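You operate a simulated robot arm through the tools that you are given. There is no shell and no other tool.

You are at the controls of a simulated robot arm. One attempt, no reset.

## Task
Put things in order on the top of the rollers. At the end: the green-topped sponge is on the white alumina tin; the small orange tub is on the pale yellow saucer; the white tall plaster mould (marked "Dobbrel") from the top of the rollers stands where the small orange tub stood; the cream test tile (marked "Yastorin") from the top of the rollers stands where the white tall plaster mould stood; whatever was shut is shut again. Leave all else as you found it, and nothing knocked over.

The check looks at the end state, three seconds after you hand in, the way a careful person would. Anything else that was tipped, shoved, dropped, spilled or broken makes it a failure.

## Robot
A 6-joint arm with a two-finger parallel gripper, fixed in place. Base frame: the origin is at the foot of the arm, x ahead of it, y to its left, z up; the work surface is at about z = 0. Units: m, rad, N and s.
With the tool pointing down near the work surface it reaches from about 0.14 to 0.58 m from the base axis. Its first joint turns from -1.152 to 1.152 rad. Payload 2.1 kg.
The TCP is the grasp point between the finger pads, 0.03 m short of the fingertips. In the tool frame z runs along the fingers and y along their closing line. Largest opening 0.094 m; finger width 0.028, thickness 0.01; the body of the gripper, 0.05 by 0.096 m, starts 0.055 m behind the TCP.
Orientation is that of the tool frame in the base frame, as a unit quaternion [w, x, y, z]. With the fingers straight down and closing along the base's y, the tool's x points along the base's -x, its y along +y and its z along -z.

## Interface
- The arm moves only by the tool move_arm. Its argument "series" is text: rows parted by semicolons, each of 6 numbers parted by spaces: the shift along the tool's x, y, z in m, then the turn, a rotation vector about the tool's x, y, z in rad. In form: x y z wx wy wz; .... A call has 1 to 20 rows; each row shifts and turns the commanded pose from where the row before left it, along the tool's axes as they then stand. "grip" is the gripper command, from -1 (fully open) to 1 (shut), values between in proportion, set as the call begins (left out, the last holds). A row lasts 0.2 s, in which the tool goes at most 0.05 m and 0.15 rad; a call with a longer step from one row to the next is refused whole, and so is a gripper value outside its range. Where a pose cannot be reached the arm comes as near as it can. A force on the tool above 40 N (or 10 N above the force at the start of the call, whichever is more), or a blocked arm, ends the call early, and 0.2 s more pass. Each finger travels about 0.072 m/s and halts on what it meets, pressing with about 42 N; the grip force reading is that of the motor and also rises with nothing between the fingers. The clock runs only during rows and for 0.2 s after the last one: add rows that do not move to give the fingers time. It gives the time, the measured TCP pose, the force on the tool (base axes), the opening and the grip force at its end, in the units of the frame above (readings bear some noise), with the torque about the TCP (base axes, N m) and any sound that the robot's microphone picked up.
- Cameras (640 x 400 px; columns grow to the right, rows downward): "scene" is fixed at [0.0406, -0.3724, 0.4911]; the picture's right is [0.87, -0.49, 0.00], its down [-0.29, -0.51, -0.81] and it looks along [0.40, 0.71, -0.58] (base axes); focal length 254 px, centre (320, 200). "wrist" rides on the gripper at [0.076, 0.014, -0.103] in the tool frame; the picture's right is [-0.18, 0.98, 0.00], its down [-0.75, -0.14, -0.64] and it looks along [-0.63, -0.12, 0.77] (tool axes); focal length 243 px, centre (320, 200).
- camera(camera): a new picture of that camera. The clock stands still meanwhile.
- measure_at(camera, pixels): for up to 12 pixels [column, row] of the newest picture of that camera ("zoom" is the newest enlarged one), the place [x, y, z] in the base frame of the surface seen there, good to about 0.003 m, but the place of the scene camera against the robot may be out by one fixed shift of up to 0.018 m in any direction. The clock stands still meanwhile.
- close_up(camera, box): a new picture of the part [left, top, right, bottom] of that camera's present view, enlarged. The clock stands still meanwhile.
- close_job(): hands the job in; it is judged then, once.

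Leave the gripper open and the arm clear of the work at the hand-in unless told otherwise.

The tools are called after ">>>" by a JSON object that holds its "op" and its "data". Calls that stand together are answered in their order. move_arm: Moves the arm, as the interface text tells. Its arguments: {"type":"object","properties":{"series":{"type":"string"},"grip":{"type":"number"}},"required":["series"]} The other tools are called the same way: camera (camera) takes a picture; measure_at (camera, pixels) gives the place of the surface under pixels of a picture; close_up (camera, box) takes an enlarged picture of a part of a camera's view; close_job () hands the job in.

At the start:

```text
time_s: 0.0
eef_pos: [0.3136, 0.0038, 0.3406]
tool_rot: [0.001, 0.0, 1.0, 0.0]
wrist_force: [0.4, 0.0, -0.1]
torque: [0.02, 0.01, -0.01]
width: 0.0941
gripper_force: 0.1
```

scene: 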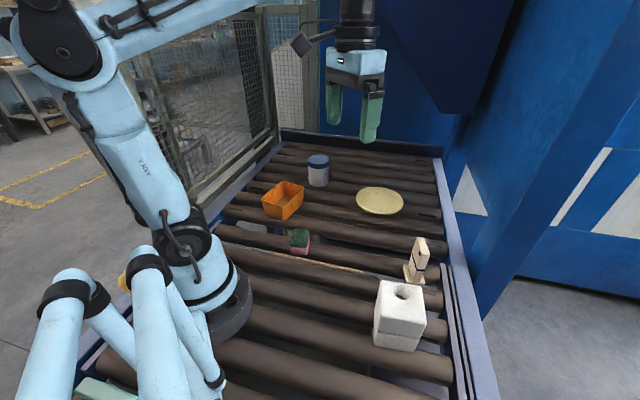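
wrist: 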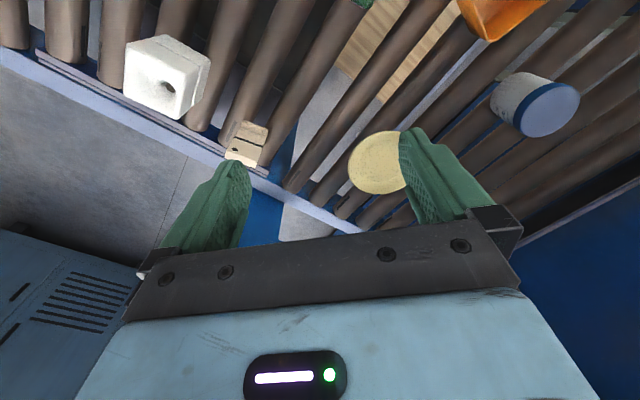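

The scene shows an orange tub near (283,200), a white tin with a blue lid (318,170), a yellow saucer (380,201), a sponge (299,241), a cream tile (417,258) and a white mould (400,315). I'll take enlarged pictures of each area before I measure anything.

>>> {"op": "close_up", "data": {"camera": "scene", "box": [240, 140, 340, 265]}}

>>> {"op": "close_up", "data": {"camera": "scene", "box": [340, 220, 460, 370]}}

>>> {"op": "close_up", "data": {"camera": "wrist", "box": [320, 0, 640, 200]}}

>>> {"op": "close_up", "data": {"camera": "wrist", "box": [80, 0, 400, 200]}}

```text
3.20 times, centred on (290, 202) of scene
```

zoom: 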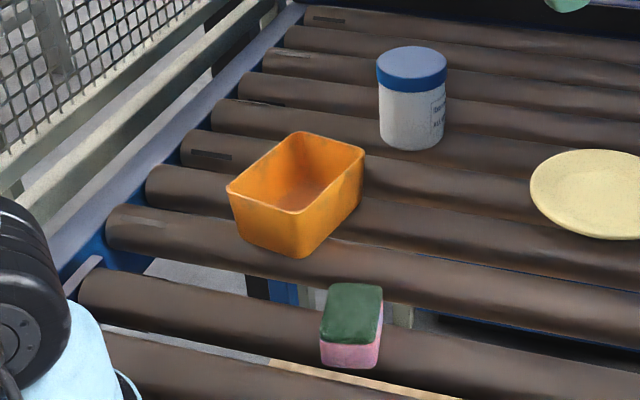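

```text
2.67 times, centred on (400, 295) of scene
```

zoom: 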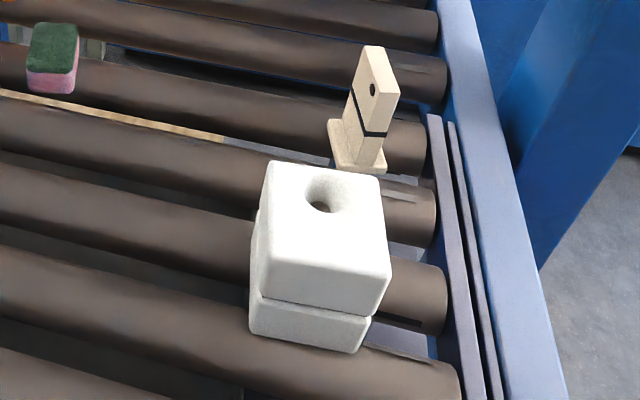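

```text
2.00 times, centred on (480, 100) of wrist
```

zoom: 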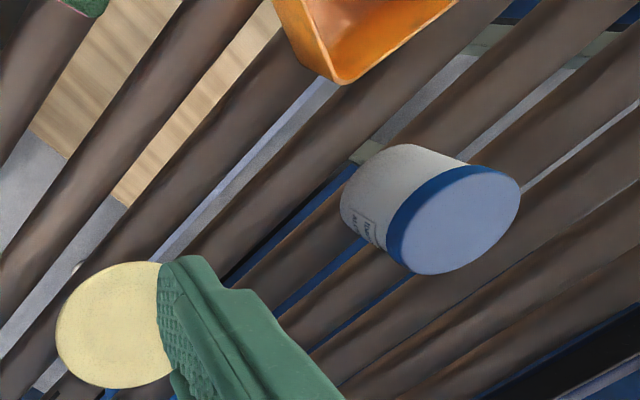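

```text
2.00 times, centred on (240, 100) of wrist
```

zoom: 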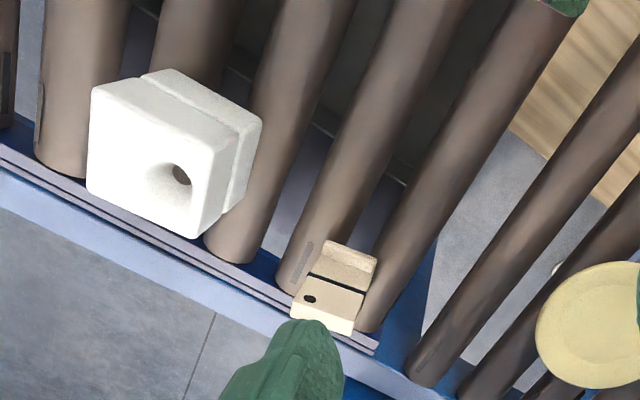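

The mould has a seam partway up and a hole in its top. The tile is a thin upright on a foot. Next I'll measure points in the wrist picture: the mould top corners, the tile, the saucer, the tin lid and the tub. I'll measure the same things in the scene picture so I can find the scene camera's shift.

>>> {"op": "measure_at", "data": {"camera": "wrist", "pixels": [[128, 44], [128, 96], [180, 117], [192, 68], [550, 108], [579, 100], [527, 135], [350, 165], [390, 192], [380, 160], [390, 133], [487, 38]]}}

>>> {"op": "measure_at", "data": {"camera": "scene", "pixels": [[318, 158], [308, 160], [329, 160], [380, 200], [358, 196], [403, 205], [380, 187], [380, 214], [264, 199], [286, 205], [302, 187], [284, 182]]}}

>>> {"op": "measure_at", "data": {"camera": "scene", "pixels": [[292, 232], [307, 231], [306, 241], [291, 241], [306, 246], [298, 252], [285, 218], [290, 203], [400, 284], [381, 282], [423, 288], [385, 315]]}}

```text
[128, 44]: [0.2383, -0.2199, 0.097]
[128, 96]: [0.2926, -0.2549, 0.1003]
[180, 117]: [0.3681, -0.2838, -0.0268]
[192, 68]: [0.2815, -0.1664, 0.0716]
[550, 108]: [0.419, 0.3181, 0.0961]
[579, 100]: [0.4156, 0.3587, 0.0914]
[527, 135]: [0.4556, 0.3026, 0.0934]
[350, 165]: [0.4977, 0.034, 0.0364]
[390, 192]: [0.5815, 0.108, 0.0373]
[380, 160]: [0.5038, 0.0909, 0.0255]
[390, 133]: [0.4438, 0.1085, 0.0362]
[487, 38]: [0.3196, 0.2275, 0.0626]
```

```text
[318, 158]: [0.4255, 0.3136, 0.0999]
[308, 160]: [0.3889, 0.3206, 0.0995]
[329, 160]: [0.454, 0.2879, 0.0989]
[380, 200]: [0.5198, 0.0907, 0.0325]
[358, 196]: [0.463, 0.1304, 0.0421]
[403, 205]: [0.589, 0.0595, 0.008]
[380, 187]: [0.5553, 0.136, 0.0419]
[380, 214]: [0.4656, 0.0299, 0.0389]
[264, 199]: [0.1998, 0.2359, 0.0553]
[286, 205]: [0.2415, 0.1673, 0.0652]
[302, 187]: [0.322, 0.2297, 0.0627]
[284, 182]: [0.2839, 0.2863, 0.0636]
```

```text
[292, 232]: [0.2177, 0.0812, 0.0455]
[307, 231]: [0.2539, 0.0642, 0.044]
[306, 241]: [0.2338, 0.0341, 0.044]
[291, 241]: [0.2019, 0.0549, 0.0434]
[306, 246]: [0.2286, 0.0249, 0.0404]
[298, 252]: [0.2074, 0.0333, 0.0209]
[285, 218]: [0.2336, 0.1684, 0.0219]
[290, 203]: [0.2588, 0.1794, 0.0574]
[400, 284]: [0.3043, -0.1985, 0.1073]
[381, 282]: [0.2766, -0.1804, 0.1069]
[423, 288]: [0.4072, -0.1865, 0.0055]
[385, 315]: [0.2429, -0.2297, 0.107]
```

The wrist and scene readings nearly agree, with the scene reading about 5 mm high in z at the lid. Next I'll measure the roller tops and the gaps between them in the scene picture. I'll also take a closer look at the tile, and at the green thing at the bottom left (100,388).

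>>> {"op": "measure_at", "data": {"camera": "scene", "pixels": [[340, 200], [340, 195], [340, 205], [340, 210], [340, 215], [340, 220], [340, 225], [340, 235], [340, 250], [340, 262], [340, 270], [340, 280]]}}

>>> {"op": "close_up", "data": {"camera": "scene", "box": [390, 225, 440, 295]}}

>>> {"op": "close_up", "data": {"camera": "scene", "box": [0, 200, 320, 400]}}

```text
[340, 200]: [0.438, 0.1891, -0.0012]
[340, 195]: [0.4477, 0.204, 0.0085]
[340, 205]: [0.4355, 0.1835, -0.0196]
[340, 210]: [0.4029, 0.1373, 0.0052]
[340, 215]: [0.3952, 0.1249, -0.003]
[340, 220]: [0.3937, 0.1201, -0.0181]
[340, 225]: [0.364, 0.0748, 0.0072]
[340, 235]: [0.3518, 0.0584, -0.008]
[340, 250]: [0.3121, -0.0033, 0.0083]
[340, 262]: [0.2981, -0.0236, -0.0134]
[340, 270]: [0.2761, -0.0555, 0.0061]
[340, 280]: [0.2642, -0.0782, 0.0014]
```

```text
5.71 times, centred on (415, 260) of scene
```

zoom: 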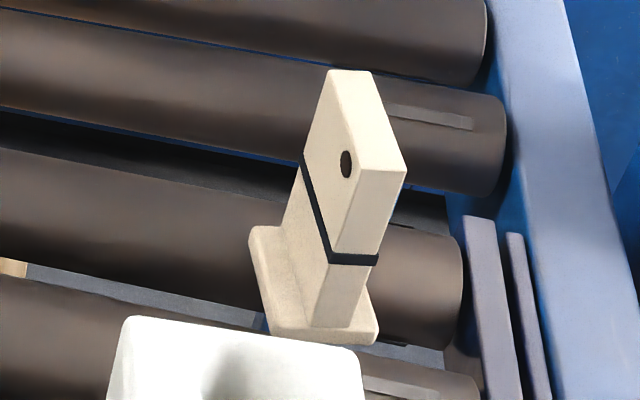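

```text
2.00 times, centred on (160, 300) of scene
```

zoom: 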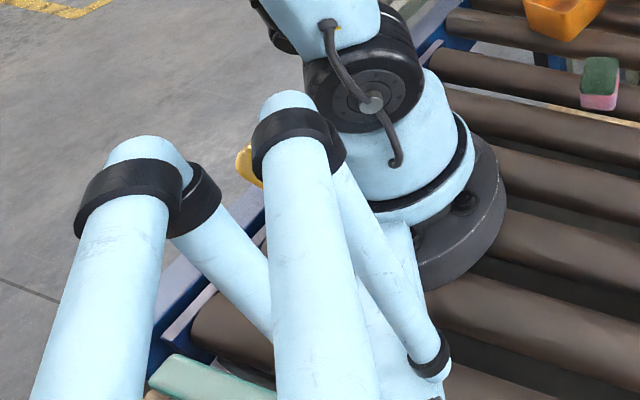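

Roller tops sit near z ≈ 0, the tub rim is at about 0.063 and the tin lid at about 0.095. Nothing is near the tool at z = 0.34. I'll shift back 6 cm and turn the tool +90° about base z, so the wrist camera looks over the tub, sponge and tin.

>>> {"op": "move_arm", "data": {"series": "0.032 0 0 0 0 0; 0.032 0 0 0 0 0; 0 0 0 0 0 -0.1428; 0 0 0 0 0 -0.1428; 0 0 0 0 0 -0.1428; 0 0 0 0 0 -0.1428; 0 0 0 0 0 -0.1428; 0 0 0 0 0 -0.1428; 0 0 0 0 0 -0.1428; 0 0 0 0 0 -0.1428; 0 0 0 0 0 -0.1428; 0 0 0 0 0 -0.1428; 0 0 0 0 0 -0.1428; 0 0 0 0 0 0; 0 0 0 0 0 0", "grip": -1}}

>>> {"op": "camera", "data": {"camera": "wrist"}}

```text
time_s: 3.2
eef_pos: [0.2498, 0.0044, 0.3411]
tool_rot: [-0.001, 0.707, -0.707, 0.0]
wrist_force: [-0.4, 0.5, -0.2]
torque: [-0.04, -0.02, -0.02]
width: 0.0941
gripper_force: 0.1
```

```text
taken
```

wrist: 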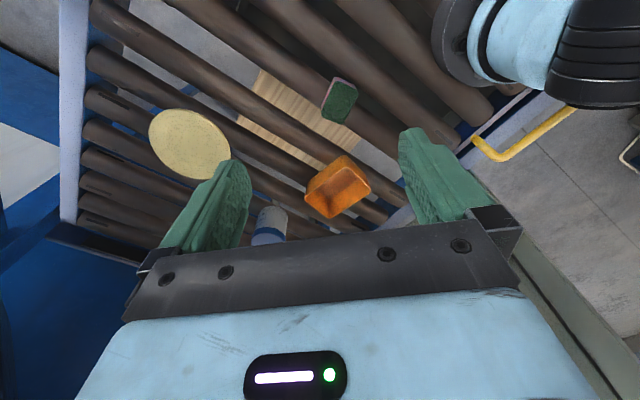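

The turn went as planned, with tool x now along base −y and tool y along −x. The picture shows the saucer (190,145), the tub (338,187), the sponge (340,100) and the tin (268,225). I'll enlarge these for exact measuring.

>>> {"op": "close_up", "data": {"camera": "wrist", "box": [280, 60, 400, 235]}}

>>> {"op": "close_up", "data": {"camera": "wrist", "box": [130, 90, 310, 250]}}

```text
2.29 times, centred on (340, 148) of wrist
```

zoom: 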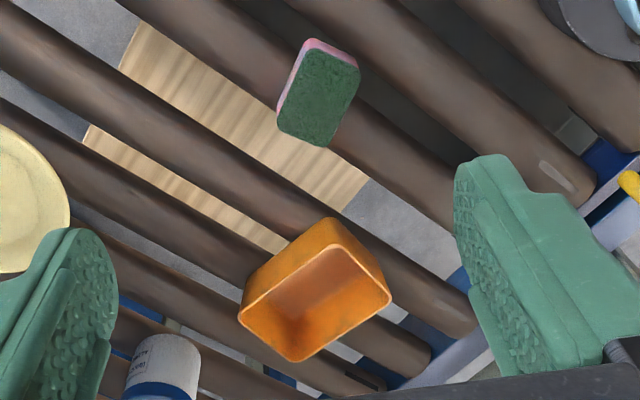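

```text
2.50 times, centred on (220, 170) of wrist
```

zoom: 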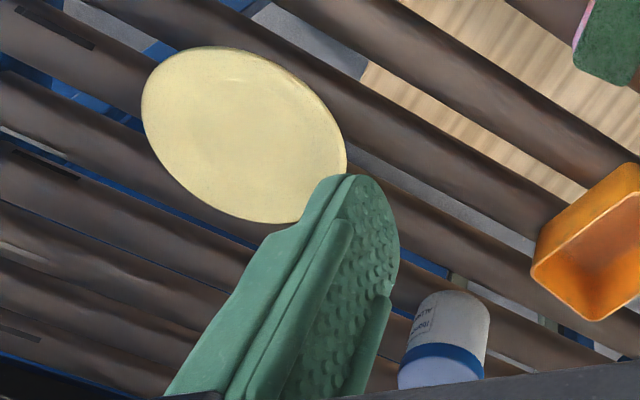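

In this zoom the saucer's rim is visible all around except where the finger hides it. I'll measure rim points and inner points of the saucer.

>>> {"op": "measure_at", "data": {"camera": "zoom", "pixels": [[145, 105], [152, 75], [200, 51], [268, 63], [318, 105], [341, 150], [285, 218], [240, 214], [180, 178], [245, 135], [200, 100], [295, 165]]}}

>>> {"op": "close_up", "data": {"camera": "wrist", "box": [300, 70, 390, 226]}}

```text
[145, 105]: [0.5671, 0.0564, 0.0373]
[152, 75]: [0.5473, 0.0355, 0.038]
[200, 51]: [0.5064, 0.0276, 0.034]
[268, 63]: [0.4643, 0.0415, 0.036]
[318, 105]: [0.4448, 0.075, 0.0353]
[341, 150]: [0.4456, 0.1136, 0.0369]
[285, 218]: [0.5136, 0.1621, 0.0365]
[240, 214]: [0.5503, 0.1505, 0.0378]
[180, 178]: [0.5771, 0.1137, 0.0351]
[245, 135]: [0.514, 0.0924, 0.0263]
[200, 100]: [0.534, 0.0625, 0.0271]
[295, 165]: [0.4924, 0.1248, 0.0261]
```

```text
2.56 times, centred on (345, 148) of wrist
```

zoom: 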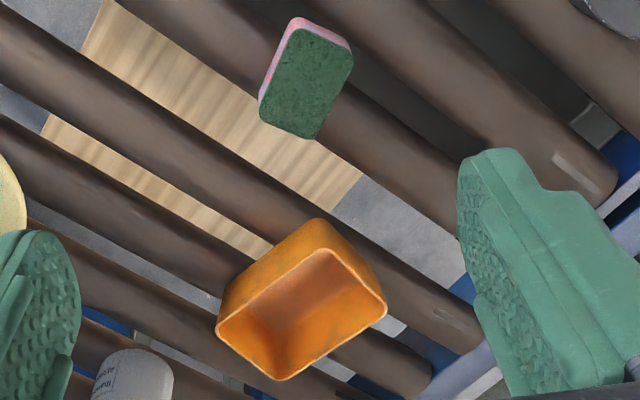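

The saucer rim circle has its centre near (0.511, 0.095) and a radius of about 0.067. The rim is at z 0.037 and the floor at z 0.026. Now I'll measure the tub rim corners, inner floor and walls, the sponge top, and roller tops nearby.

>>> {"op": "measure_at", "data": {"camera": "zoom", "pixels": [[219, 328], [281, 376], [384, 306], [326, 252], [300, 325], [290, 312], [270, 288], [355, 276], [335, 342], [250, 353], [316, 221], [226, 292]]}}

>>> {"op": "measure_at", "data": {"camera": "zoom", "pixels": [[300, 31], [348, 53], [310, 134], [263, 103], [306, 82], [285, 66], [330, 93], [420, 190], [360, 140], [250, 200], [400, 285], [150, 210]]}}

```text
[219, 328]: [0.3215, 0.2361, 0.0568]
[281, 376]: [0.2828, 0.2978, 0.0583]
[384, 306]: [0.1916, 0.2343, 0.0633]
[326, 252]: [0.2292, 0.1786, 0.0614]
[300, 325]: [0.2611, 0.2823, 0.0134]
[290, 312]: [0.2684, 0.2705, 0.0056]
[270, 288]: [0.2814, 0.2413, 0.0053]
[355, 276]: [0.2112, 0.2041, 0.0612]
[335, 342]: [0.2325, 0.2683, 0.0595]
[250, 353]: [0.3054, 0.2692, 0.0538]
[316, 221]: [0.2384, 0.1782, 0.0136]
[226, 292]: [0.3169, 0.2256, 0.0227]
```

```text
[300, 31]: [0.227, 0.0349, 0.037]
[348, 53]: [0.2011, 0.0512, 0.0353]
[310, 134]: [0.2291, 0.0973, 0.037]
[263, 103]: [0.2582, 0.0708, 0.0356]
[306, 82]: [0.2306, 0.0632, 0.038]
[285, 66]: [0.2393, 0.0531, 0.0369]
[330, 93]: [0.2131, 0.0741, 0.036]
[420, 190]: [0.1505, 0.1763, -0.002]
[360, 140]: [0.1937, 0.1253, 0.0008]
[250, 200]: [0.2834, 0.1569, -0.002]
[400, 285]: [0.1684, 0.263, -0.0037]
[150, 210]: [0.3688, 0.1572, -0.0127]
```

Roller tops read z ≈ 0. The sponge top is at 0.037, with its centre at (0.229, 0.064), short side about 0.034 and long axis at about 59°. The tub is about 0.114 × 0.078, its centre is near (0.257, 0.238) and its long axis is at about 33°.

The sponge comes first. I'll go above it at z = 0.14 and turn the tool so the fingers close across its short side.

>>> {"op": "move_arm", "data": {"series": "-0.012 0.004 0.036 0 0 0; -0.012 0.004 0.036 0 0 0; -0.012 0.004 0.036 0 0 0; -0.012 0.004 0.036 0 0 0; -0.0112 0.0048 0.036 0 0 0; 0 0 0.01 0 0 0.1365; 0 0 0.01 0 0 0.1365; 0 0 0 0 0 0.1365; 0 0 0 0 0 0.1365; 0 0 0 0 0 0; 0 0 0 0 0 0", "grip": -1}}

>>> {"op": "camera", "data": {"camera": "wrist"}}

>>> {"op": "camera", "data": {"camera": "scene"}}

```text
time_s: 5.6
eef_pos: [0.2297, 0.0614, 0.1403]
tool_rot: [0.0, -0.491, 0.871, -0.001]
wrist_force: [-0.7, 1.3, 0.2]
torque: [0.01, 0.0, -0.01]
width: 0.0942
gripper_force: 0.1
```

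```text
taken
```

wrist: 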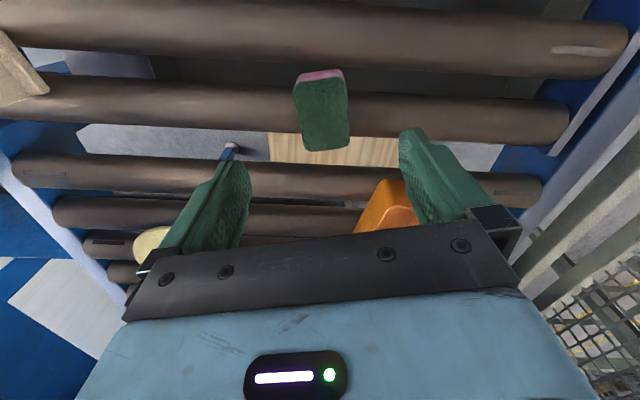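

```text
taken
```

scene: 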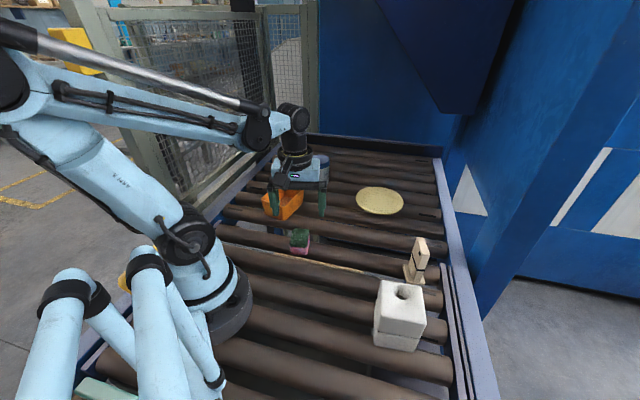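

The sponge is in view at (322,115), between the finger lines. I'll enlarge it and re-measure from this close distance.

>>> {"op": "close_up", "data": {"camera": "wrist", "box": [262, 55, 382, 165]}}

```text
3.64 times, centred on (322, 110) of wrist
```

zoom: 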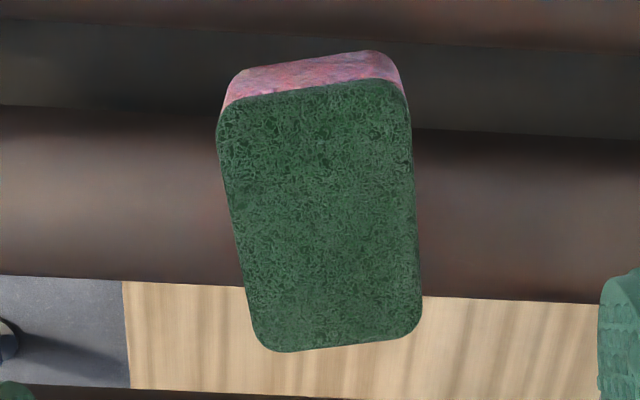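

>>> {"op": "measure_at", "data": {"camera": "zoom", "pixels": [[219, 135], [252, 325], [411, 125], [420, 310], [240, 104], [390, 85], [280, 350], [400, 338], [320, 215], [100, 120], [500, 145], [320, 70]]}}

```text
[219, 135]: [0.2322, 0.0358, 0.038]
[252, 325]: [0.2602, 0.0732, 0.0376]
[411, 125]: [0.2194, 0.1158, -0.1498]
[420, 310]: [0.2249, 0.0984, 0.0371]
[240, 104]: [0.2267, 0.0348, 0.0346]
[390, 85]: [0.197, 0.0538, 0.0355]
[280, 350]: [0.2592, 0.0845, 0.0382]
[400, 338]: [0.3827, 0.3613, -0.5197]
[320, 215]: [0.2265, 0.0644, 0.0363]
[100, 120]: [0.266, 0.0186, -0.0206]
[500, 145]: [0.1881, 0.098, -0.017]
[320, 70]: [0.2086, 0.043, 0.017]
```

The close-up puts the sponge centre at about (0.228, 0.065), with the top at 0.037 and the narrow width at about 0.04. I'll shift a few mm and go down to TCP z ≈ 0.040, so the tips are at about 0.010.

>>> {"op": "move_arm", "data": {"series": "-0.0022 0.0033 0.02 0 0 0; 0 0 0.03 0 0 0; 0 0 0.025 0 0 0; 0 0 0.015 0 0 0; 0 0 0.010 0 0 0; 0 0 0 0 0 0", "grip": -1}}

>>> {"op": "camera", "data": {"camera": "wrist"}}

```text
time_s: 7.0
eef_pos: [0.2279, 0.067, 0.0413]
tool_rot: [0.001, -0.49, 0.872, -0.001]
wrist_force: [-0.7, -0.2, -0.6]
torque: [0.0, -0.02, 0.01]
width: 0.0943
gripper_force: 0.1
```

```text
taken
```

wrist: 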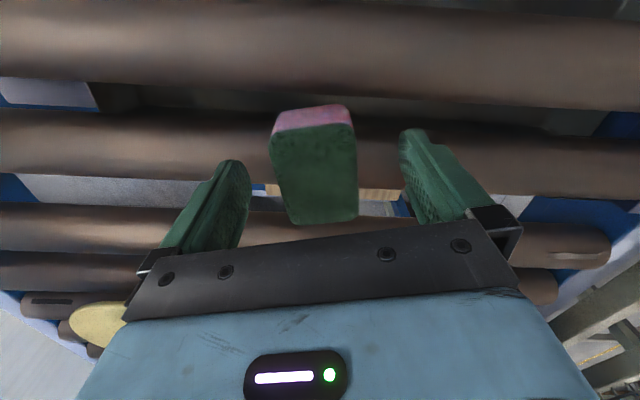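

The sponge sits midway between the fingers, with no contact force. I'll close the gripper.

>>> {"op": "move_arm", "data": {"series": "0 0 0 0 0 0; 0 0 0 0 0 0; 0 0 0 0 0 0; 0 0 0 0 0 0; 0 0 0 0 0 0", "grip": 1}}

>>> {"op": "camera", "data": {"camera": "wrist"}}

```text
time_s: 8.2
eef_pos: [0.2275, 0.0678, 0.0403]
tool_rot: [0.0, -0.49, 0.872, -0.001]
wrist_force: [-0.1, 0.5, 3.9]
torque: [0.01, -0.03, -0.01]
width: 0.0382
gripper_force: 42.6
```

```text
taken
```

wrist: 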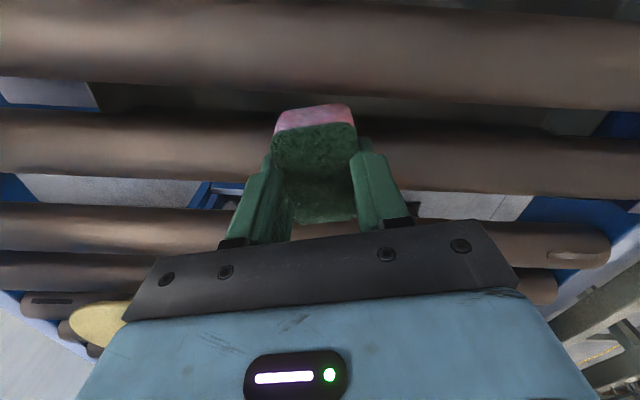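

The sponge is held, with opening 0.038 and force 42 N. I'll lift straight up to z ≈ 0.24 and travel most of the way to the tin. I'll stop short and to one side so the tin can be seen past the sponge.

>>> {"op": "move_arm", "data": {"series": "0 0 -0.02 0 0 0; 0 0 -0.03 0 0 0; 0 0 -0.04 0 0 0; 0 0 -0.04 0 0 0; 0 0 -0.04 0 0 0; -0.01 0 -0.03 0 0 0; -0.03 0.005 0 0 0 0; -0.035 0.005 0 0 0 0; -0.035 0.005 0 0 0 0; -0.035 0.005 0 0 0 0; -0.035 0.005 0 0 0 0; -0.02 0.005 0 0 0 0; 0 0 0 0 0 0; 0 0 0 0 0 0", "grip": 1}}

>>> {"op": "camera", "data": {"camera": "wrist"}}

>>> {"op": "camera", "data": {"camera": "scene"}}

```text
time_s: 11.2
eef_pos: [0.306, 0.2532, 0.2384]
tool_rot: [0.0, -0.49, 0.872, -0.001]
wrist_force: [0.1, 0.1, 0.1]
torque: [0.02, -0.01, 0.0]
width: 0.0382
gripper_force: 42.2
```

```text
taken
```

wrist: 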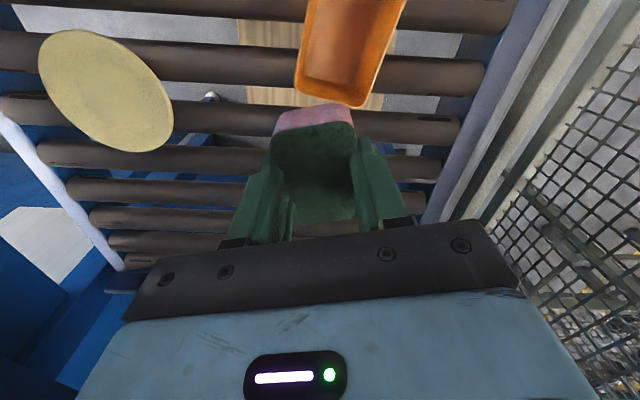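

```text
taken
```

scene: 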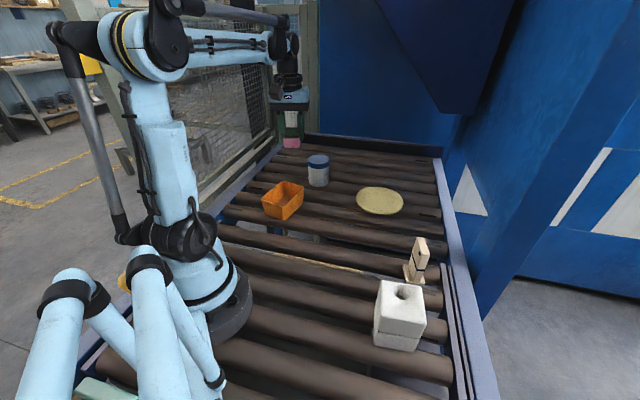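

The tin is hidden behind the held sponge from here. From directly above it the lid should show at about (320,100), clear of the sponge. I'll move over the estimated tin centre (0.421, 0.318) at the same height and look.

>>> {"op": "move_arm", "data": {"series": "-0.0288 -0.0161 0 0 0 0; -0.0288 -0.0161 0 0 0 0; -0.0288 -0.0161 0 0 0 0; -0.0288 -0.0161 0 0 0 0; 0 0 0 0 0 0; 0 0 0 0 0 0", "grip": 1}}

>>> {"op": "camera", "data": {"camera": "wrist"}}

>>> {"op": "camera", "data": {"camera": "scene"}}

```text
time_s: 12.6
eef_pos: [0.4208, 0.3194, 0.2386]
tool_rot: [0.0, -0.49, 0.872, -0.001]
wrist_force: [1.1, 0.1, -0.1]
torque: [-0.03, -0.01, 0.01]
width: 0.0383
gripper_force: 42.0
```

```text
taken
```

wrist: 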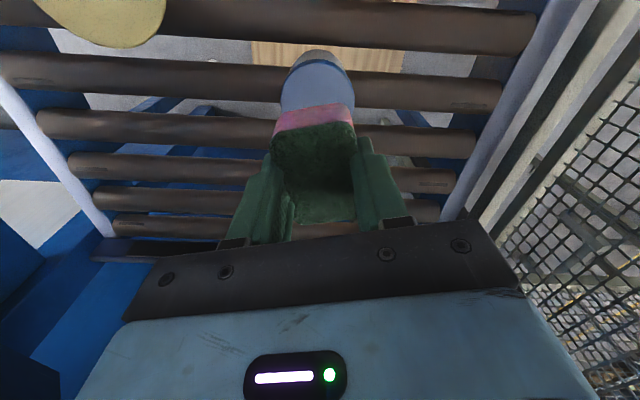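

```text
taken
```

scene: 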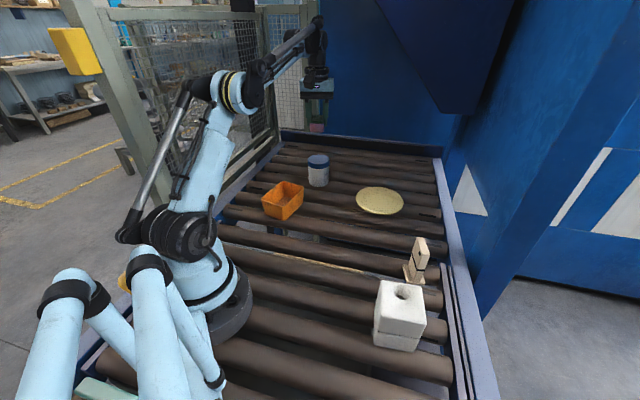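

The lid now shows at (318,85), in front of the sponge. I'll enlarge it and measure rim points.

>>> {"op": "close_up", "data": {"camera": "wrist", "box": [258, 40, 378, 115]}}

```text
5.33 times, centred on (318, 78) of wrist
```

zoom: 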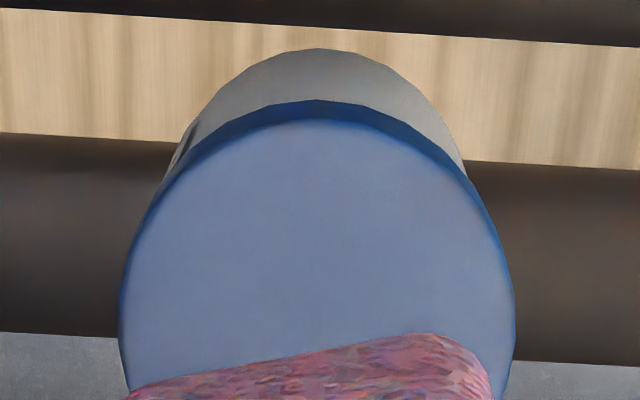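

>>> {"op": "measure_at", "data": {"camera": "zoom", "pixels": [[125, 300], [160, 200], [220, 142], [310, 123], [400, 145], [465, 200], [508, 300], [318, 300], [318, 200], [320, 375], [130, 380], [509, 340]]}}

```text
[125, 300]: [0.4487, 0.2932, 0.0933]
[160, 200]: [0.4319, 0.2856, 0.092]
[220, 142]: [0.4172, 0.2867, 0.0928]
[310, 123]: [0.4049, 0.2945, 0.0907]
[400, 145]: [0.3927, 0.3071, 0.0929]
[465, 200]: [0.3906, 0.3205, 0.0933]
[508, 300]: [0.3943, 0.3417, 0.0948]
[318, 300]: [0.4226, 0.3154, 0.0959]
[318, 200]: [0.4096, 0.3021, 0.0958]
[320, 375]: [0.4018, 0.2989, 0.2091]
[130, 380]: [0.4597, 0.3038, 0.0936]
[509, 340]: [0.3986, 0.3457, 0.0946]
```

Fitting a circle to the rim gives the tin centre (0.427, 0.322), radius 0.037 and lid top z ≈ 0.0955. The sponge bottom is about 0.040 below the TCP. I'll correct by (+6, +3) mm and lower in stages to TCP z ≈ 0.139.

>>> {"op": "move_arm", "data": {"series": "-0.0054 -0.0039 0 0 0 0; 0 0 0.03 0 0 0; 0 0 0.03 0 0 0; 0 0 0.02 0 0 0; 0 0 0.01 0 0 0; 0 0 0.008 0 0 0; 0 0 0 0 0 0; 0 0 0 0 0 0", "grip": 1}}

>>> {"op": "camera", "data": {"camera": "scene"}}

>>> {"op": "close_up", "data": {"camera": "scene", "box": [270, 80, 370, 200]}}

```text
time_s: 14.4
eef_pos: [0.4267, 0.322, 0.1409]
tool_rot: [0.0, -0.49, 0.872, -0.001]
wrist_force: [-0.4, 0.6, 0.6]
torque: [0.03, 0.02, -0.05]
width: 0.0382
gripper_force: 42.1
```

```text
taken
```

scene: 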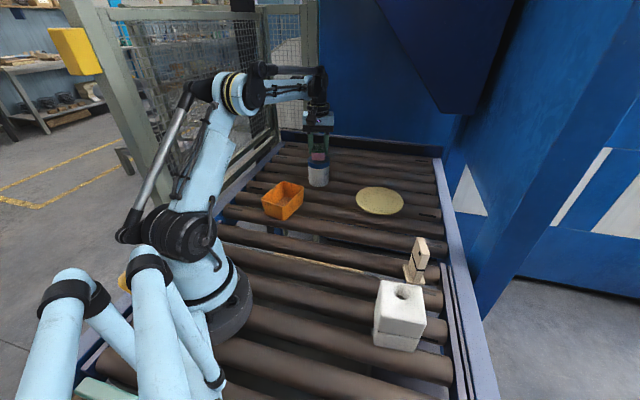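

```text
3.33 times, centred on (320, 140) of scene
```

zoom: 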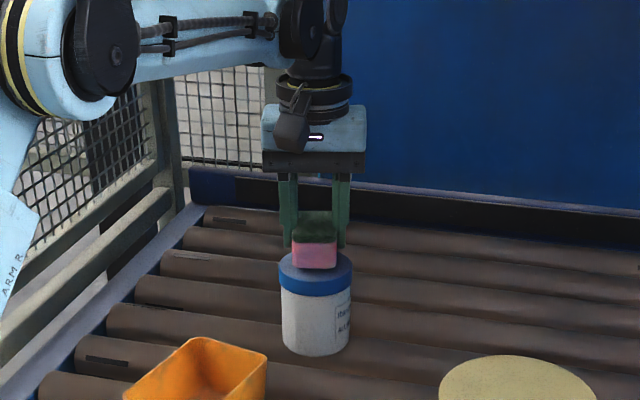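

The sponge hovers a few mm above the lid, well centred, with no contact force yet. I'll lower 2 mm at a time and watch the force.

>>> {"op": "move_arm", "data": {"series": "0 0 0.002 0 0 0; 0 0 0.0015 0 0 0; 0 0 0 0 0 0", "grip": 1}}

```text
time_s: 15.2
eef_pos: [0.428, 0.3211, 0.138]
tool_rot: [0.001, -0.49, 0.872, 0.0]
wrist_force: [-0.7, 0.3, 0.5]
torque: [0.01, 0.0, 0.02]
width: 0.0383
gripper_force: 42.1
```

>>> {"op": "move_arm", "data": {"series": "0 0 0.001 0 0 0; 0 0 0.001 0 0 0; 0 0 0 0 0 0", "grip": 1}}

```text
time_s: 16.0
eef_pos: [0.4275, 0.3206, 0.1366]
tool_rot: [0.0, -0.49, 0.872, -0.001]
wrist_force: [-0.4, -0.6, -0.2]
torque: [0.01, 0.02, 0.02]
width: 0.0382
gripper_force: 41.9
```

There's still no contact at TCP z 0.1366. I'll go down in 1 mm steps.

>>> {"op": "move_arm", "data": {"series": "0 0 0.001 0 0 0; 0 0 0.001 0 0 0; 0 0 0 0 0 0", "grip": 1}}

>>> {"op": "close_up", "data": {"camera": "scene", "box": [295, 120, 345, 195]}}

```text
time_s: 16.8
eef_pos: [0.4282, 0.3218, 0.1341]
tool_rot: [0.0, -0.489, 0.872, -0.001]
wrist_force: [-0.3, 0.5, 4.5]
torque: [0.0, 0.03, -0.02]
width: 0.0386
gripper_force: 42.2
```

```text
5.33 times, centred on (320, 158) of scene
```

zoom: 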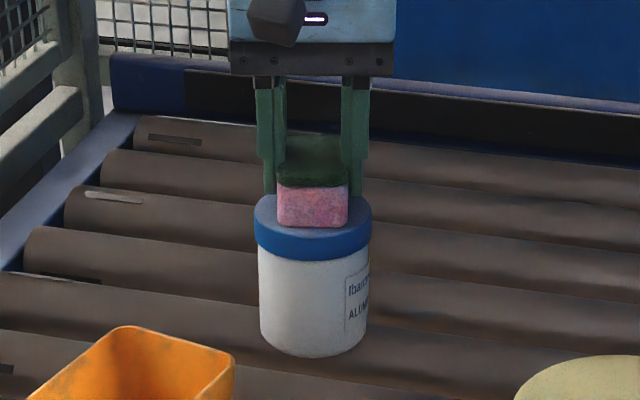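

The force rose to 4.5 N, so the sponge is resting on the lid, and the picture agrees. I'll open the gripper without moving.

>>> {"op": "move_arm", "data": {"series": "0 0 0 0 0 0; 0 0 0 0 0 0; 0 0 0 0 0 0; 0 0 0 0 0 0; 0 0 0 0 0 0", "grip": -1}}

>>> {"op": "close_up", "data": {"camera": "scene", "box": [295, 120, 345, 195]}}

```text
time_s: 18.0
eef_pos: [0.4276, 0.321, 0.1343]
tool_rot: [0.0, -0.49, 0.872, -0.001]
wrist_force: [0.4, -0.1, 0.0]
torque: [0.01, -0.03, -0.03]
width: 0.0942
gripper_force: 0.0
```

```text
5.33 times, centred on (320, 158) of scene
```

zoom: 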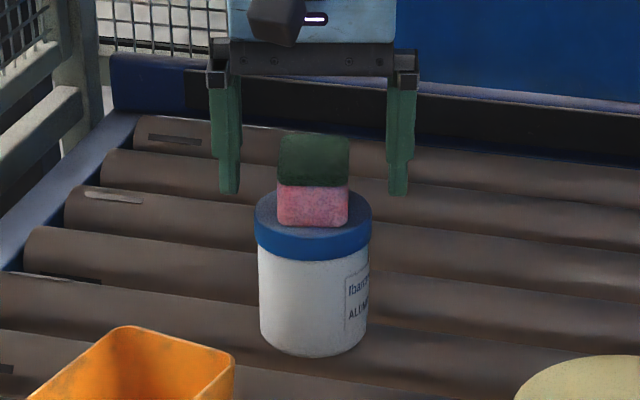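

The sponge stands squarely on the lid and the gripper is clear. I'll rise straight up to about z 0.31, travel back above the tub, and turn to its long-axis angle of 33° while descending to z ≈ 0.18 for a look.

>>> {"op": "move_arm", "data": {"series": "0 0 -0.03 0 0 0; 0 0 -0.035 0 0 0; 0 0 -0.035 0 0 0; 0 0 -0.035 0 0 0; 0 0 -0.035 0 0 0; 0.0319 0.0205 0 0 0 0; 0.0319 0.0205 0 0 0 0; 0.0319 0.0205 0 0 0 0; 0.0319 0.0205 0 0 0 0; 0.0319 0.0207 0 0 0 0; 0 0 0.03 0 0 0.1104; 0 0 0.035 0 0 0.1104; 0 0 0.035 0 0 0.1104; 0 0 0.025 0 0 0.1104; 0 0 0 0 0 0; 0 0 0 0 0 0", "grip": -1}}

>>> {"op": "camera", "data": {"camera": "wrist"}}

>>> {"op": "close_up", "data": {"camera": "wrist", "box": [220, 40, 420, 165]}}

```text
time_s: 21.4
eef_pos: [0.2467, 0.2298, 0.1606]
tool_rot: [0.0, -0.286, 0.958, -0.001]
wrist_force: [0.5, 0.5, -0.4]
torque: [-0.01, 0.02, -0.01]
width: 0.0942
gripper_force: 0.1
out of reach, approached as far as the arm can: row 4, 5
```

```text
taken
```

wrist: 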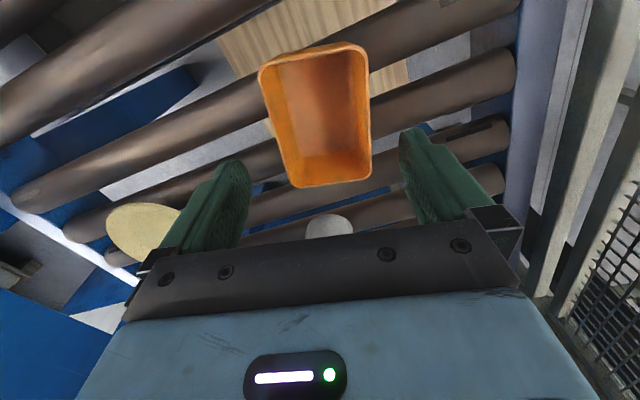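

```text
3.20 times, centred on (320, 102) of wrist
```

zoom: 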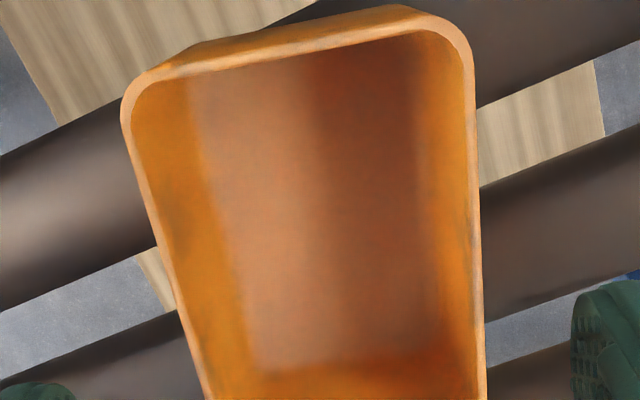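

Rows 4–5 hit the height limit out at the tin's radius, so the arm ended slightly lower, at (0.247, 0.230, 0.161). That's still clear above the tub rim at 0.062. I'll enlarge the whole tub to measure its rim edges.

>>> {"op": "close_up", "data": {"camera": "wrist", "box": [200, 30, 440, 195]}}

```text
2.42 times, centred on (320, 112) of wrist
```

zoom: 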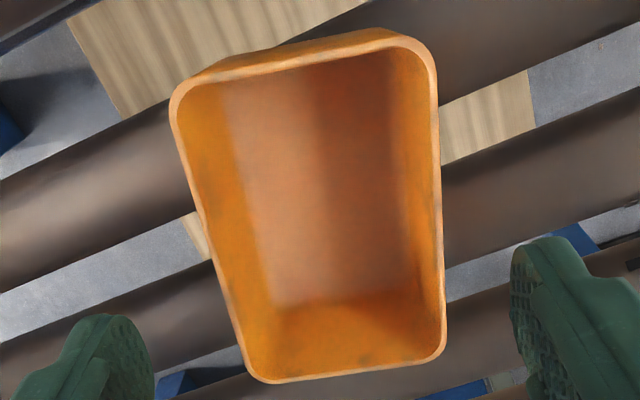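

I'll measure three points along each rim edge.

>>> {"op": "measure_at", "data": {"camera": "zoom", "pixels": [[177, 130], [206, 242], [240, 345], [434, 120], [439, 230], [442, 330], [225, 75], [310, 60], [390, 46], [285, 379], [345, 373], [410, 364]]}}

```text
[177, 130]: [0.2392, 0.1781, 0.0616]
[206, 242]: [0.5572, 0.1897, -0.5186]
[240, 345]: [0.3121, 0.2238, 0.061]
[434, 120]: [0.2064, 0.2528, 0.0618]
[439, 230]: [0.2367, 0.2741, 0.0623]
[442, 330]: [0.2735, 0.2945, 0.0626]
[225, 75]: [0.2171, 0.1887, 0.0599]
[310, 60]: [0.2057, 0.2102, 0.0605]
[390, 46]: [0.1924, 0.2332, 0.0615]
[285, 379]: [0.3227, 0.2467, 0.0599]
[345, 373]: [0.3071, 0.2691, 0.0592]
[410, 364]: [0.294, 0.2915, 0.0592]
```

The tub rim is about 0.081 wide and 0.118 long. Its centre is (0.258, 0.238), its axis is at about 32°, and its rim is at z ≈ 0.061. That leaves about 6 mm of clearance per finger. I'll centre over it, turn 1.2° and lower until the tips are about 12 mm above the rim, then check the alignment.

>>> {"op": "move_arm", "data": {"series": "-0.0138 0.0006 0 0 0 0.021; 0 0 0.02 0 0 0; 0 0 0.02 0 0 0; 0 0 0.016 0 0 0; 0 0 0 0 0 0; 0 0 0 0 0 0", "grip": -1}}

>>> {"op": "camera", "data": {"camera": "wrist"}}

>>> {"op": "close_up", "data": {"camera": "scene", "box": [240, 130, 340, 230]}}

```text
time_s: 22.8
eef_pos: [0.2583, 0.2383, 0.1062]
tool_rot: [0.001, -0.277, 0.961, -0.001]
wrist_force: [0.3, -0.3, -0.8]
torque: [-0.02, 0.0, 0.0]
width: 0.0942
gripper_force: 0.0
```

```text
taken
```

wrist: 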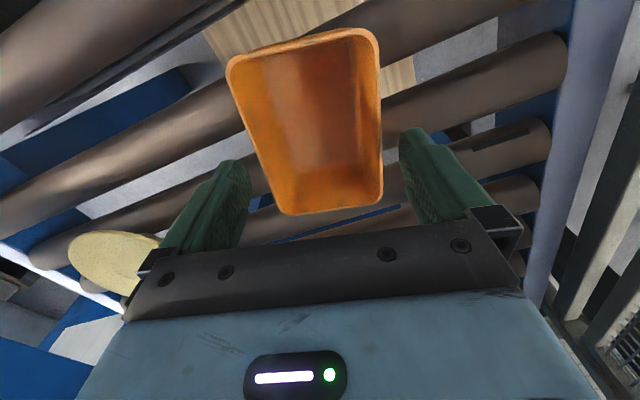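

```text
4.00 times, centred on (290, 180) of scene
```

zoom: 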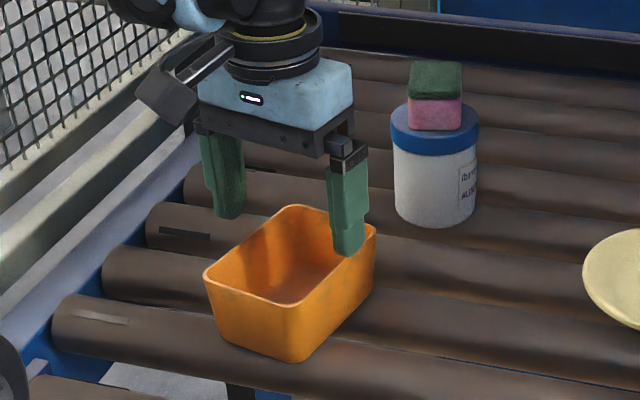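

The projected tip lines at rim level fall about 4 mm outside the left rim and about 6 mm outside the right. I'll shift 1 mm toward the left finger and lower to TCP z ≈ 0.055, with the tips at about 0.025.

>>> {"op": "move_arm", "data": {"series": "0 -0.001 0.006 0 0 0; 0 0 0.012 0 0 0; 0 0 0.012 0 0 0; 0 0 0.012 0 0 0; 0 0 0.009 0 0 0; 0 0 0 0 0 0", "grip": -1}}

>>> {"op": "camera", "data": {"camera": "wrist"}}

>>> {"op": "close_up", "data": {"camera": "scene", "box": [240, 130, 340, 230]}}

```text
time_s: 24.2
eef_pos: [0.258, 0.2373, 0.0533]
tool_rot: [0.0, -0.277, 0.961, -0.001]
wrist_force: [0.3, 0.2, 0.1]
torque: [0.0, -0.05, -0.02]
width: 0.0942
gripper_force: 0.1
```

```text
taken
```

wrist: 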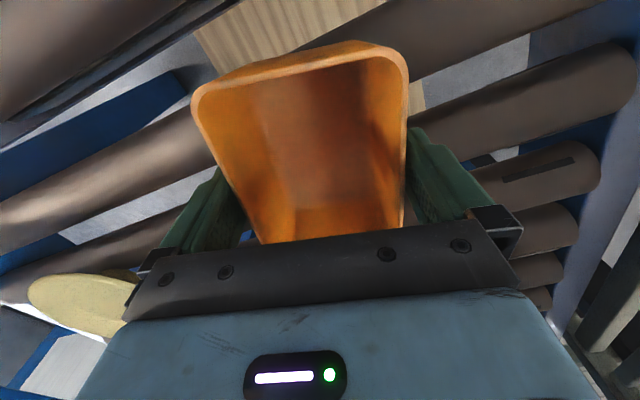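

```text
4.00 times, centred on (290, 180) of scene
```

zoom: 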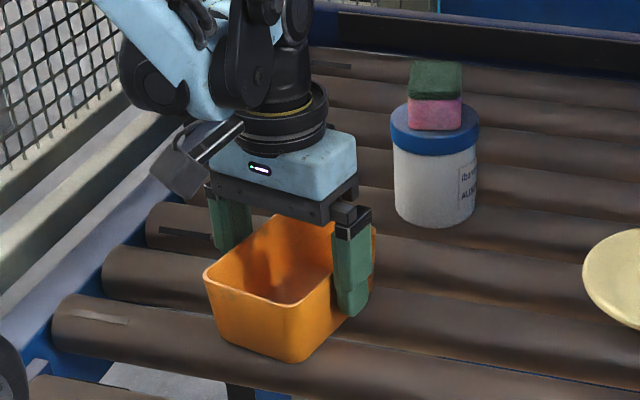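

The fingers straddle the tub on both sides without contact. I'll close now.

>>> {"op": "move_arm", "data": {"series": "0 0 0 0 0 0; 0 0 0 0 0 0; 0 0 0 0 0 0; 0 0 0 0 0 0", "grip": 1}}

>>> {"op": "close_up", "data": {"camera": "scene", "box": [240, 130, 340, 230]}}

```text
time_s: 25.2
eef_pos: [0.2576, 0.2371, 0.0515]
tool_rot: [0.0, -0.277, 0.961, -0.001]
wrist_force: [0.4, 0.4, -0.1]
torque: [0.01, -0.03, 0.0]
width: 0.0886
gripper_force: 42.2
```

```text
4.00 times, centred on (290, 180) of scene
```

zoom: 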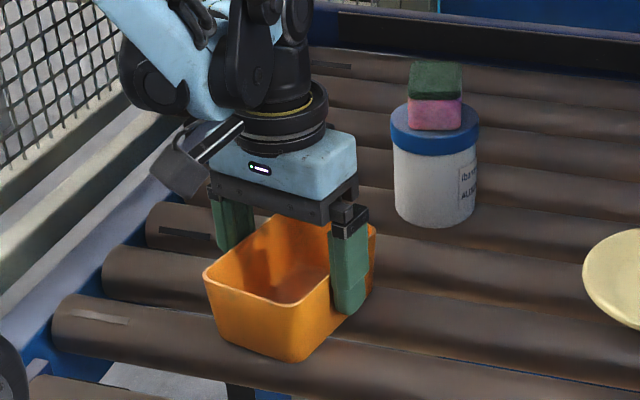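

The tub is held, with opening 0.0886 and 42 N on both sides. I'll lift it 9 cm straight up and check that it hangs level.

>>> {"op": "move_arm", "data": {"series": "0 0 -0.008 0 0 0; 0 0 -0.012 0 0 0; 0 0 -0.02 0 0 0; 0 0 -0.025 0 0 0; 0 0 -0.025 0 0 0; 0 0 0 0 0 0; 0 0 0 0 0 0", "grip": 1}}

>>> {"op": "camera", "data": {"camera": "scene"}}

>>> {"op": "close_up", "data": {"camera": "scene", "box": [230, 80, 350, 230]}}

>>> {"op": "camera", "data": {"camera": "wrist"}}

```text
time_s: 26.8
eef_pos: [0.2578, 0.2363, 0.144]
tool_rot: [0.001, -0.277, 0.961, -0.002]
wrist_force: [-0.5, 0.5, -0.9]
torque: [-0.02, -0.01, 0.01]
width: 0.0885
gripper_force: 42.3
```

```text
taken
```

scene: 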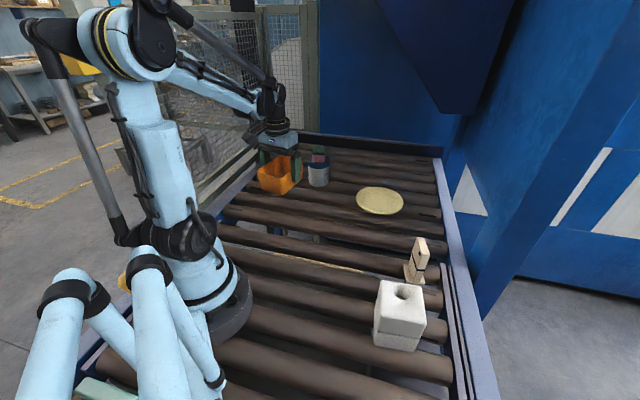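

```text
2.67 times, centred on (290, 155) of scene
```

zoom: 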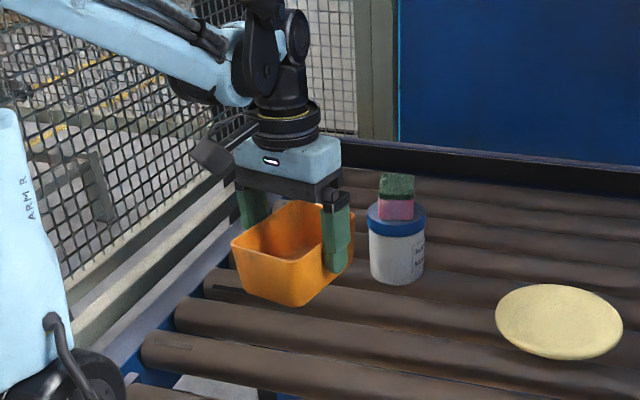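

```text
taken
```

wrist: 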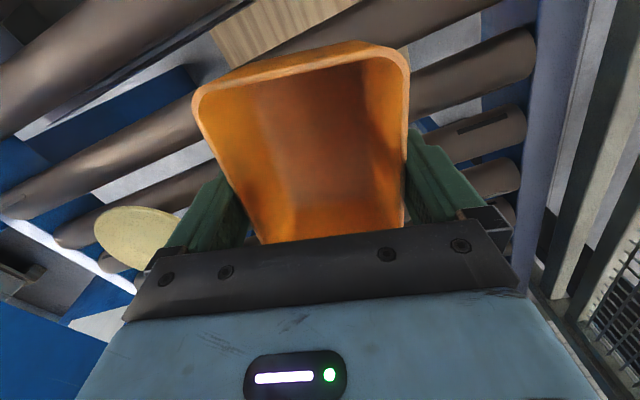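

The tub hangs level with its position in the hand unchanged. I'll measure its rim in this wrist view so the tub's centre, and not just the TCP, lands on the saucer centre.

>>> {"op": "measure_at", "data": {"camera": "wrist", "pixels": [[240, 80], [300, 65], [360, 52], [197, 110], [215, 150], [408, 90], [406, 140], [405, 200], [268, 240], [395, 226], [330, 233], [300, 180]]}}

```text
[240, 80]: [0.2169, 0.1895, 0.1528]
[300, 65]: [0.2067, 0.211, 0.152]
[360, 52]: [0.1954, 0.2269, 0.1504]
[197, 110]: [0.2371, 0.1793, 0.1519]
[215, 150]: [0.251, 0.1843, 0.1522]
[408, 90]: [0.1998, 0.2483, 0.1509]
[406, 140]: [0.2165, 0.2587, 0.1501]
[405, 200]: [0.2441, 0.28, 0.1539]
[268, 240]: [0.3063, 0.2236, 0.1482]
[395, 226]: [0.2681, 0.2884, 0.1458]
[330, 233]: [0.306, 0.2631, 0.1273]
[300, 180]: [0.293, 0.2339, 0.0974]
```

The tub is centred on the TCP to within about 1 mm, and its bottom is about 0.053 below the TCP. I'll travel level at z = 0.144 to above the saucer centre (0.511, 0.094).

>>> {"op": "move_arm", "data": {"series": "-0.01541 -0.02834 0 0 0 0; -0.01541 -0.02834 0 0 0 0; -0.01541 -0.02834 0 0 0 0; -0.01541 -0.02834 0 0 0 0; -0.01541 -0.02834 0 0 0 0; -0.01541 -0.02834 0 0 0 0; -0.01541 -0.02834 0 0 0 0; -0.01541 -0.02834 0 0 0 0; -0.01541 -0.02834 0 0 0 0; 0 0 0 0 0 0; 0 0 0 0 0 0", "grip": 1}}

>>> {"op": "camera", "data": {"camera": "wrist"}}

>>> {"op": "close_up", "data": {"camera": "scene", "box": [310, 100, 450, 240]}}

```text
time_s: 29.2
eef_pos: [0.5103, 0.0951, 0.1434]
tool_rot: [0.0, -0.277, 0.961, -0.001]
wrist_force: [-0.1, 0.7, -0.3]
torque: [0.02, -0.03, -0.03]
width: 0.0888
gripper_force: 42.2
```

```text
taken
```

wrist: 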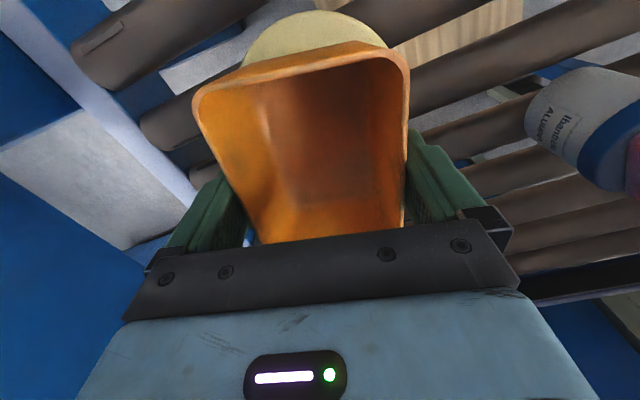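

```text
2.86 times, centred on (380, 170) of scene
```

zoom: 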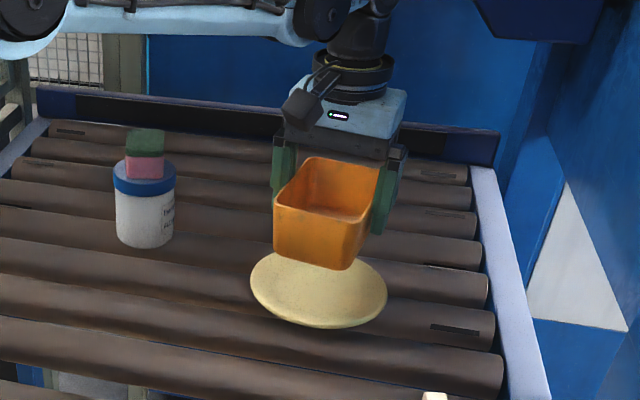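

The saucer peeks out symmetrically behind the tub's near edge. I'll check its rim from this position.

>>> {"op": "measure_at", "data": {"camera": "wrist", "pixels": [[245, 60], [258, 41], [285, 19], [315, 12], [345, 16], [366, 27], [385, 45]]}}

```text
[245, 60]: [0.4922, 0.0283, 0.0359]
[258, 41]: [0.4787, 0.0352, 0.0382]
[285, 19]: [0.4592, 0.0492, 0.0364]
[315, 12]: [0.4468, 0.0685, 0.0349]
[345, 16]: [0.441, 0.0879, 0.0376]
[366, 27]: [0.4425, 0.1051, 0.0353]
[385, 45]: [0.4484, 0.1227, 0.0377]
```

The rim points confirm the saucer centre (0.511, 0.094). The TCP is on it, so I'll lower to z ≈ 0.093, then feel for contact in small steps.

>>> {"op": "move_arm", "data": {"series": "0 0 0.015 0 0 0; 0 0 0.015 0 0 0; 0 0 0.012 0 0 0; 0 0 0.008 0 0 0; 0 0 0 0 0 0", "grip": 1}}

>>> {"op": "move_arm", "data": {"series": "0 0 0.0015 0 0 0; 0 0 0.0015 0 0 0; 0 0 0.001 0 0 0; 0 0 0 0 0 0", "grip": 1}}

>>> {"op": "close_up", "data": {"camera": "scene", "box": [330, 130, 430, 230]}}

```text
time_s: 30.4
eef_pos: [0.5124, 0.0955, 0.0937]
tool_rot: [0.0, -0.278, 0.961, -0.001]
wrist_force: [0.7, -0.5, -1.1]
torque: [-0.01, -0.03, 0.01]
width: 0.0887
gripper_force: 42.1
```

```text
time_s: 31.4
eef_pos: [0.5116, 0.096, 0.0892]
tool_rot: [0.0, -0.277, 0.961, -0.001]
wrist_force: [0.0, 0.0, -0.4]
torque: [-0.01, 0.0, 0.01]
width: 0.0884
gripper_force: 41.8
```

```text
4.00 times, centred on (380, 180) of scene
```

zoom: 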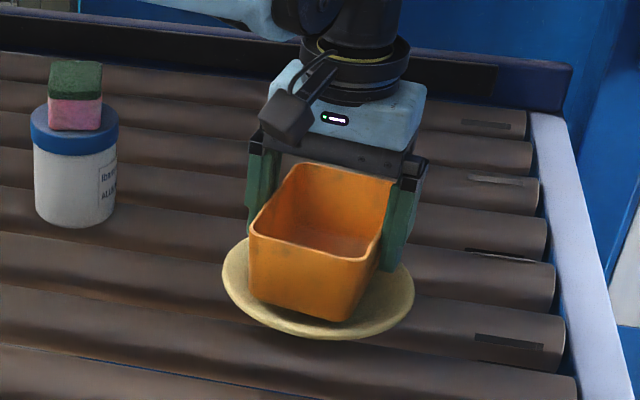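

There's no contact yet at z = 0.089 and the tub is centred over the saucer. I'll continue in 1.5 mm steps.

>>> {"op": "move_arm", "data": {"series": "0 0 0.0015 0 0 0; 0 0 0.0015 0 0 0; 0 0 0 0 0 0", "grip": 1}}

>>> {"op": "move_arm", "data": {"series": "0 0 0.0015 0 0 0; 0 0 0.001 0 0 0; 0 0 0 0 0 0", "grip": 1}}

```text
time_s: 32.2
eef_pos: [0.5135, 0.0952, 0.0876]
tool_rot: [-0.001, -0.277, 0.961, -0.001]
wrist_force: [0.0, -1.2, 28.2]
torque: [-0.03, 0.05, 0.05]
width: 0.0885
gripper_force: 41.9
```

```text
time_s: 33.0
eef_pos: [0.512, 0.0956, 0.086]
tool_rot: [0.001, -0.278, 0.961, -0.001]
wrist_force: [0.3, -3.6, 28.6]
torque: [0.03, -0.03, -0.02]
width: 0.0886
gripper_force: 42.1
```

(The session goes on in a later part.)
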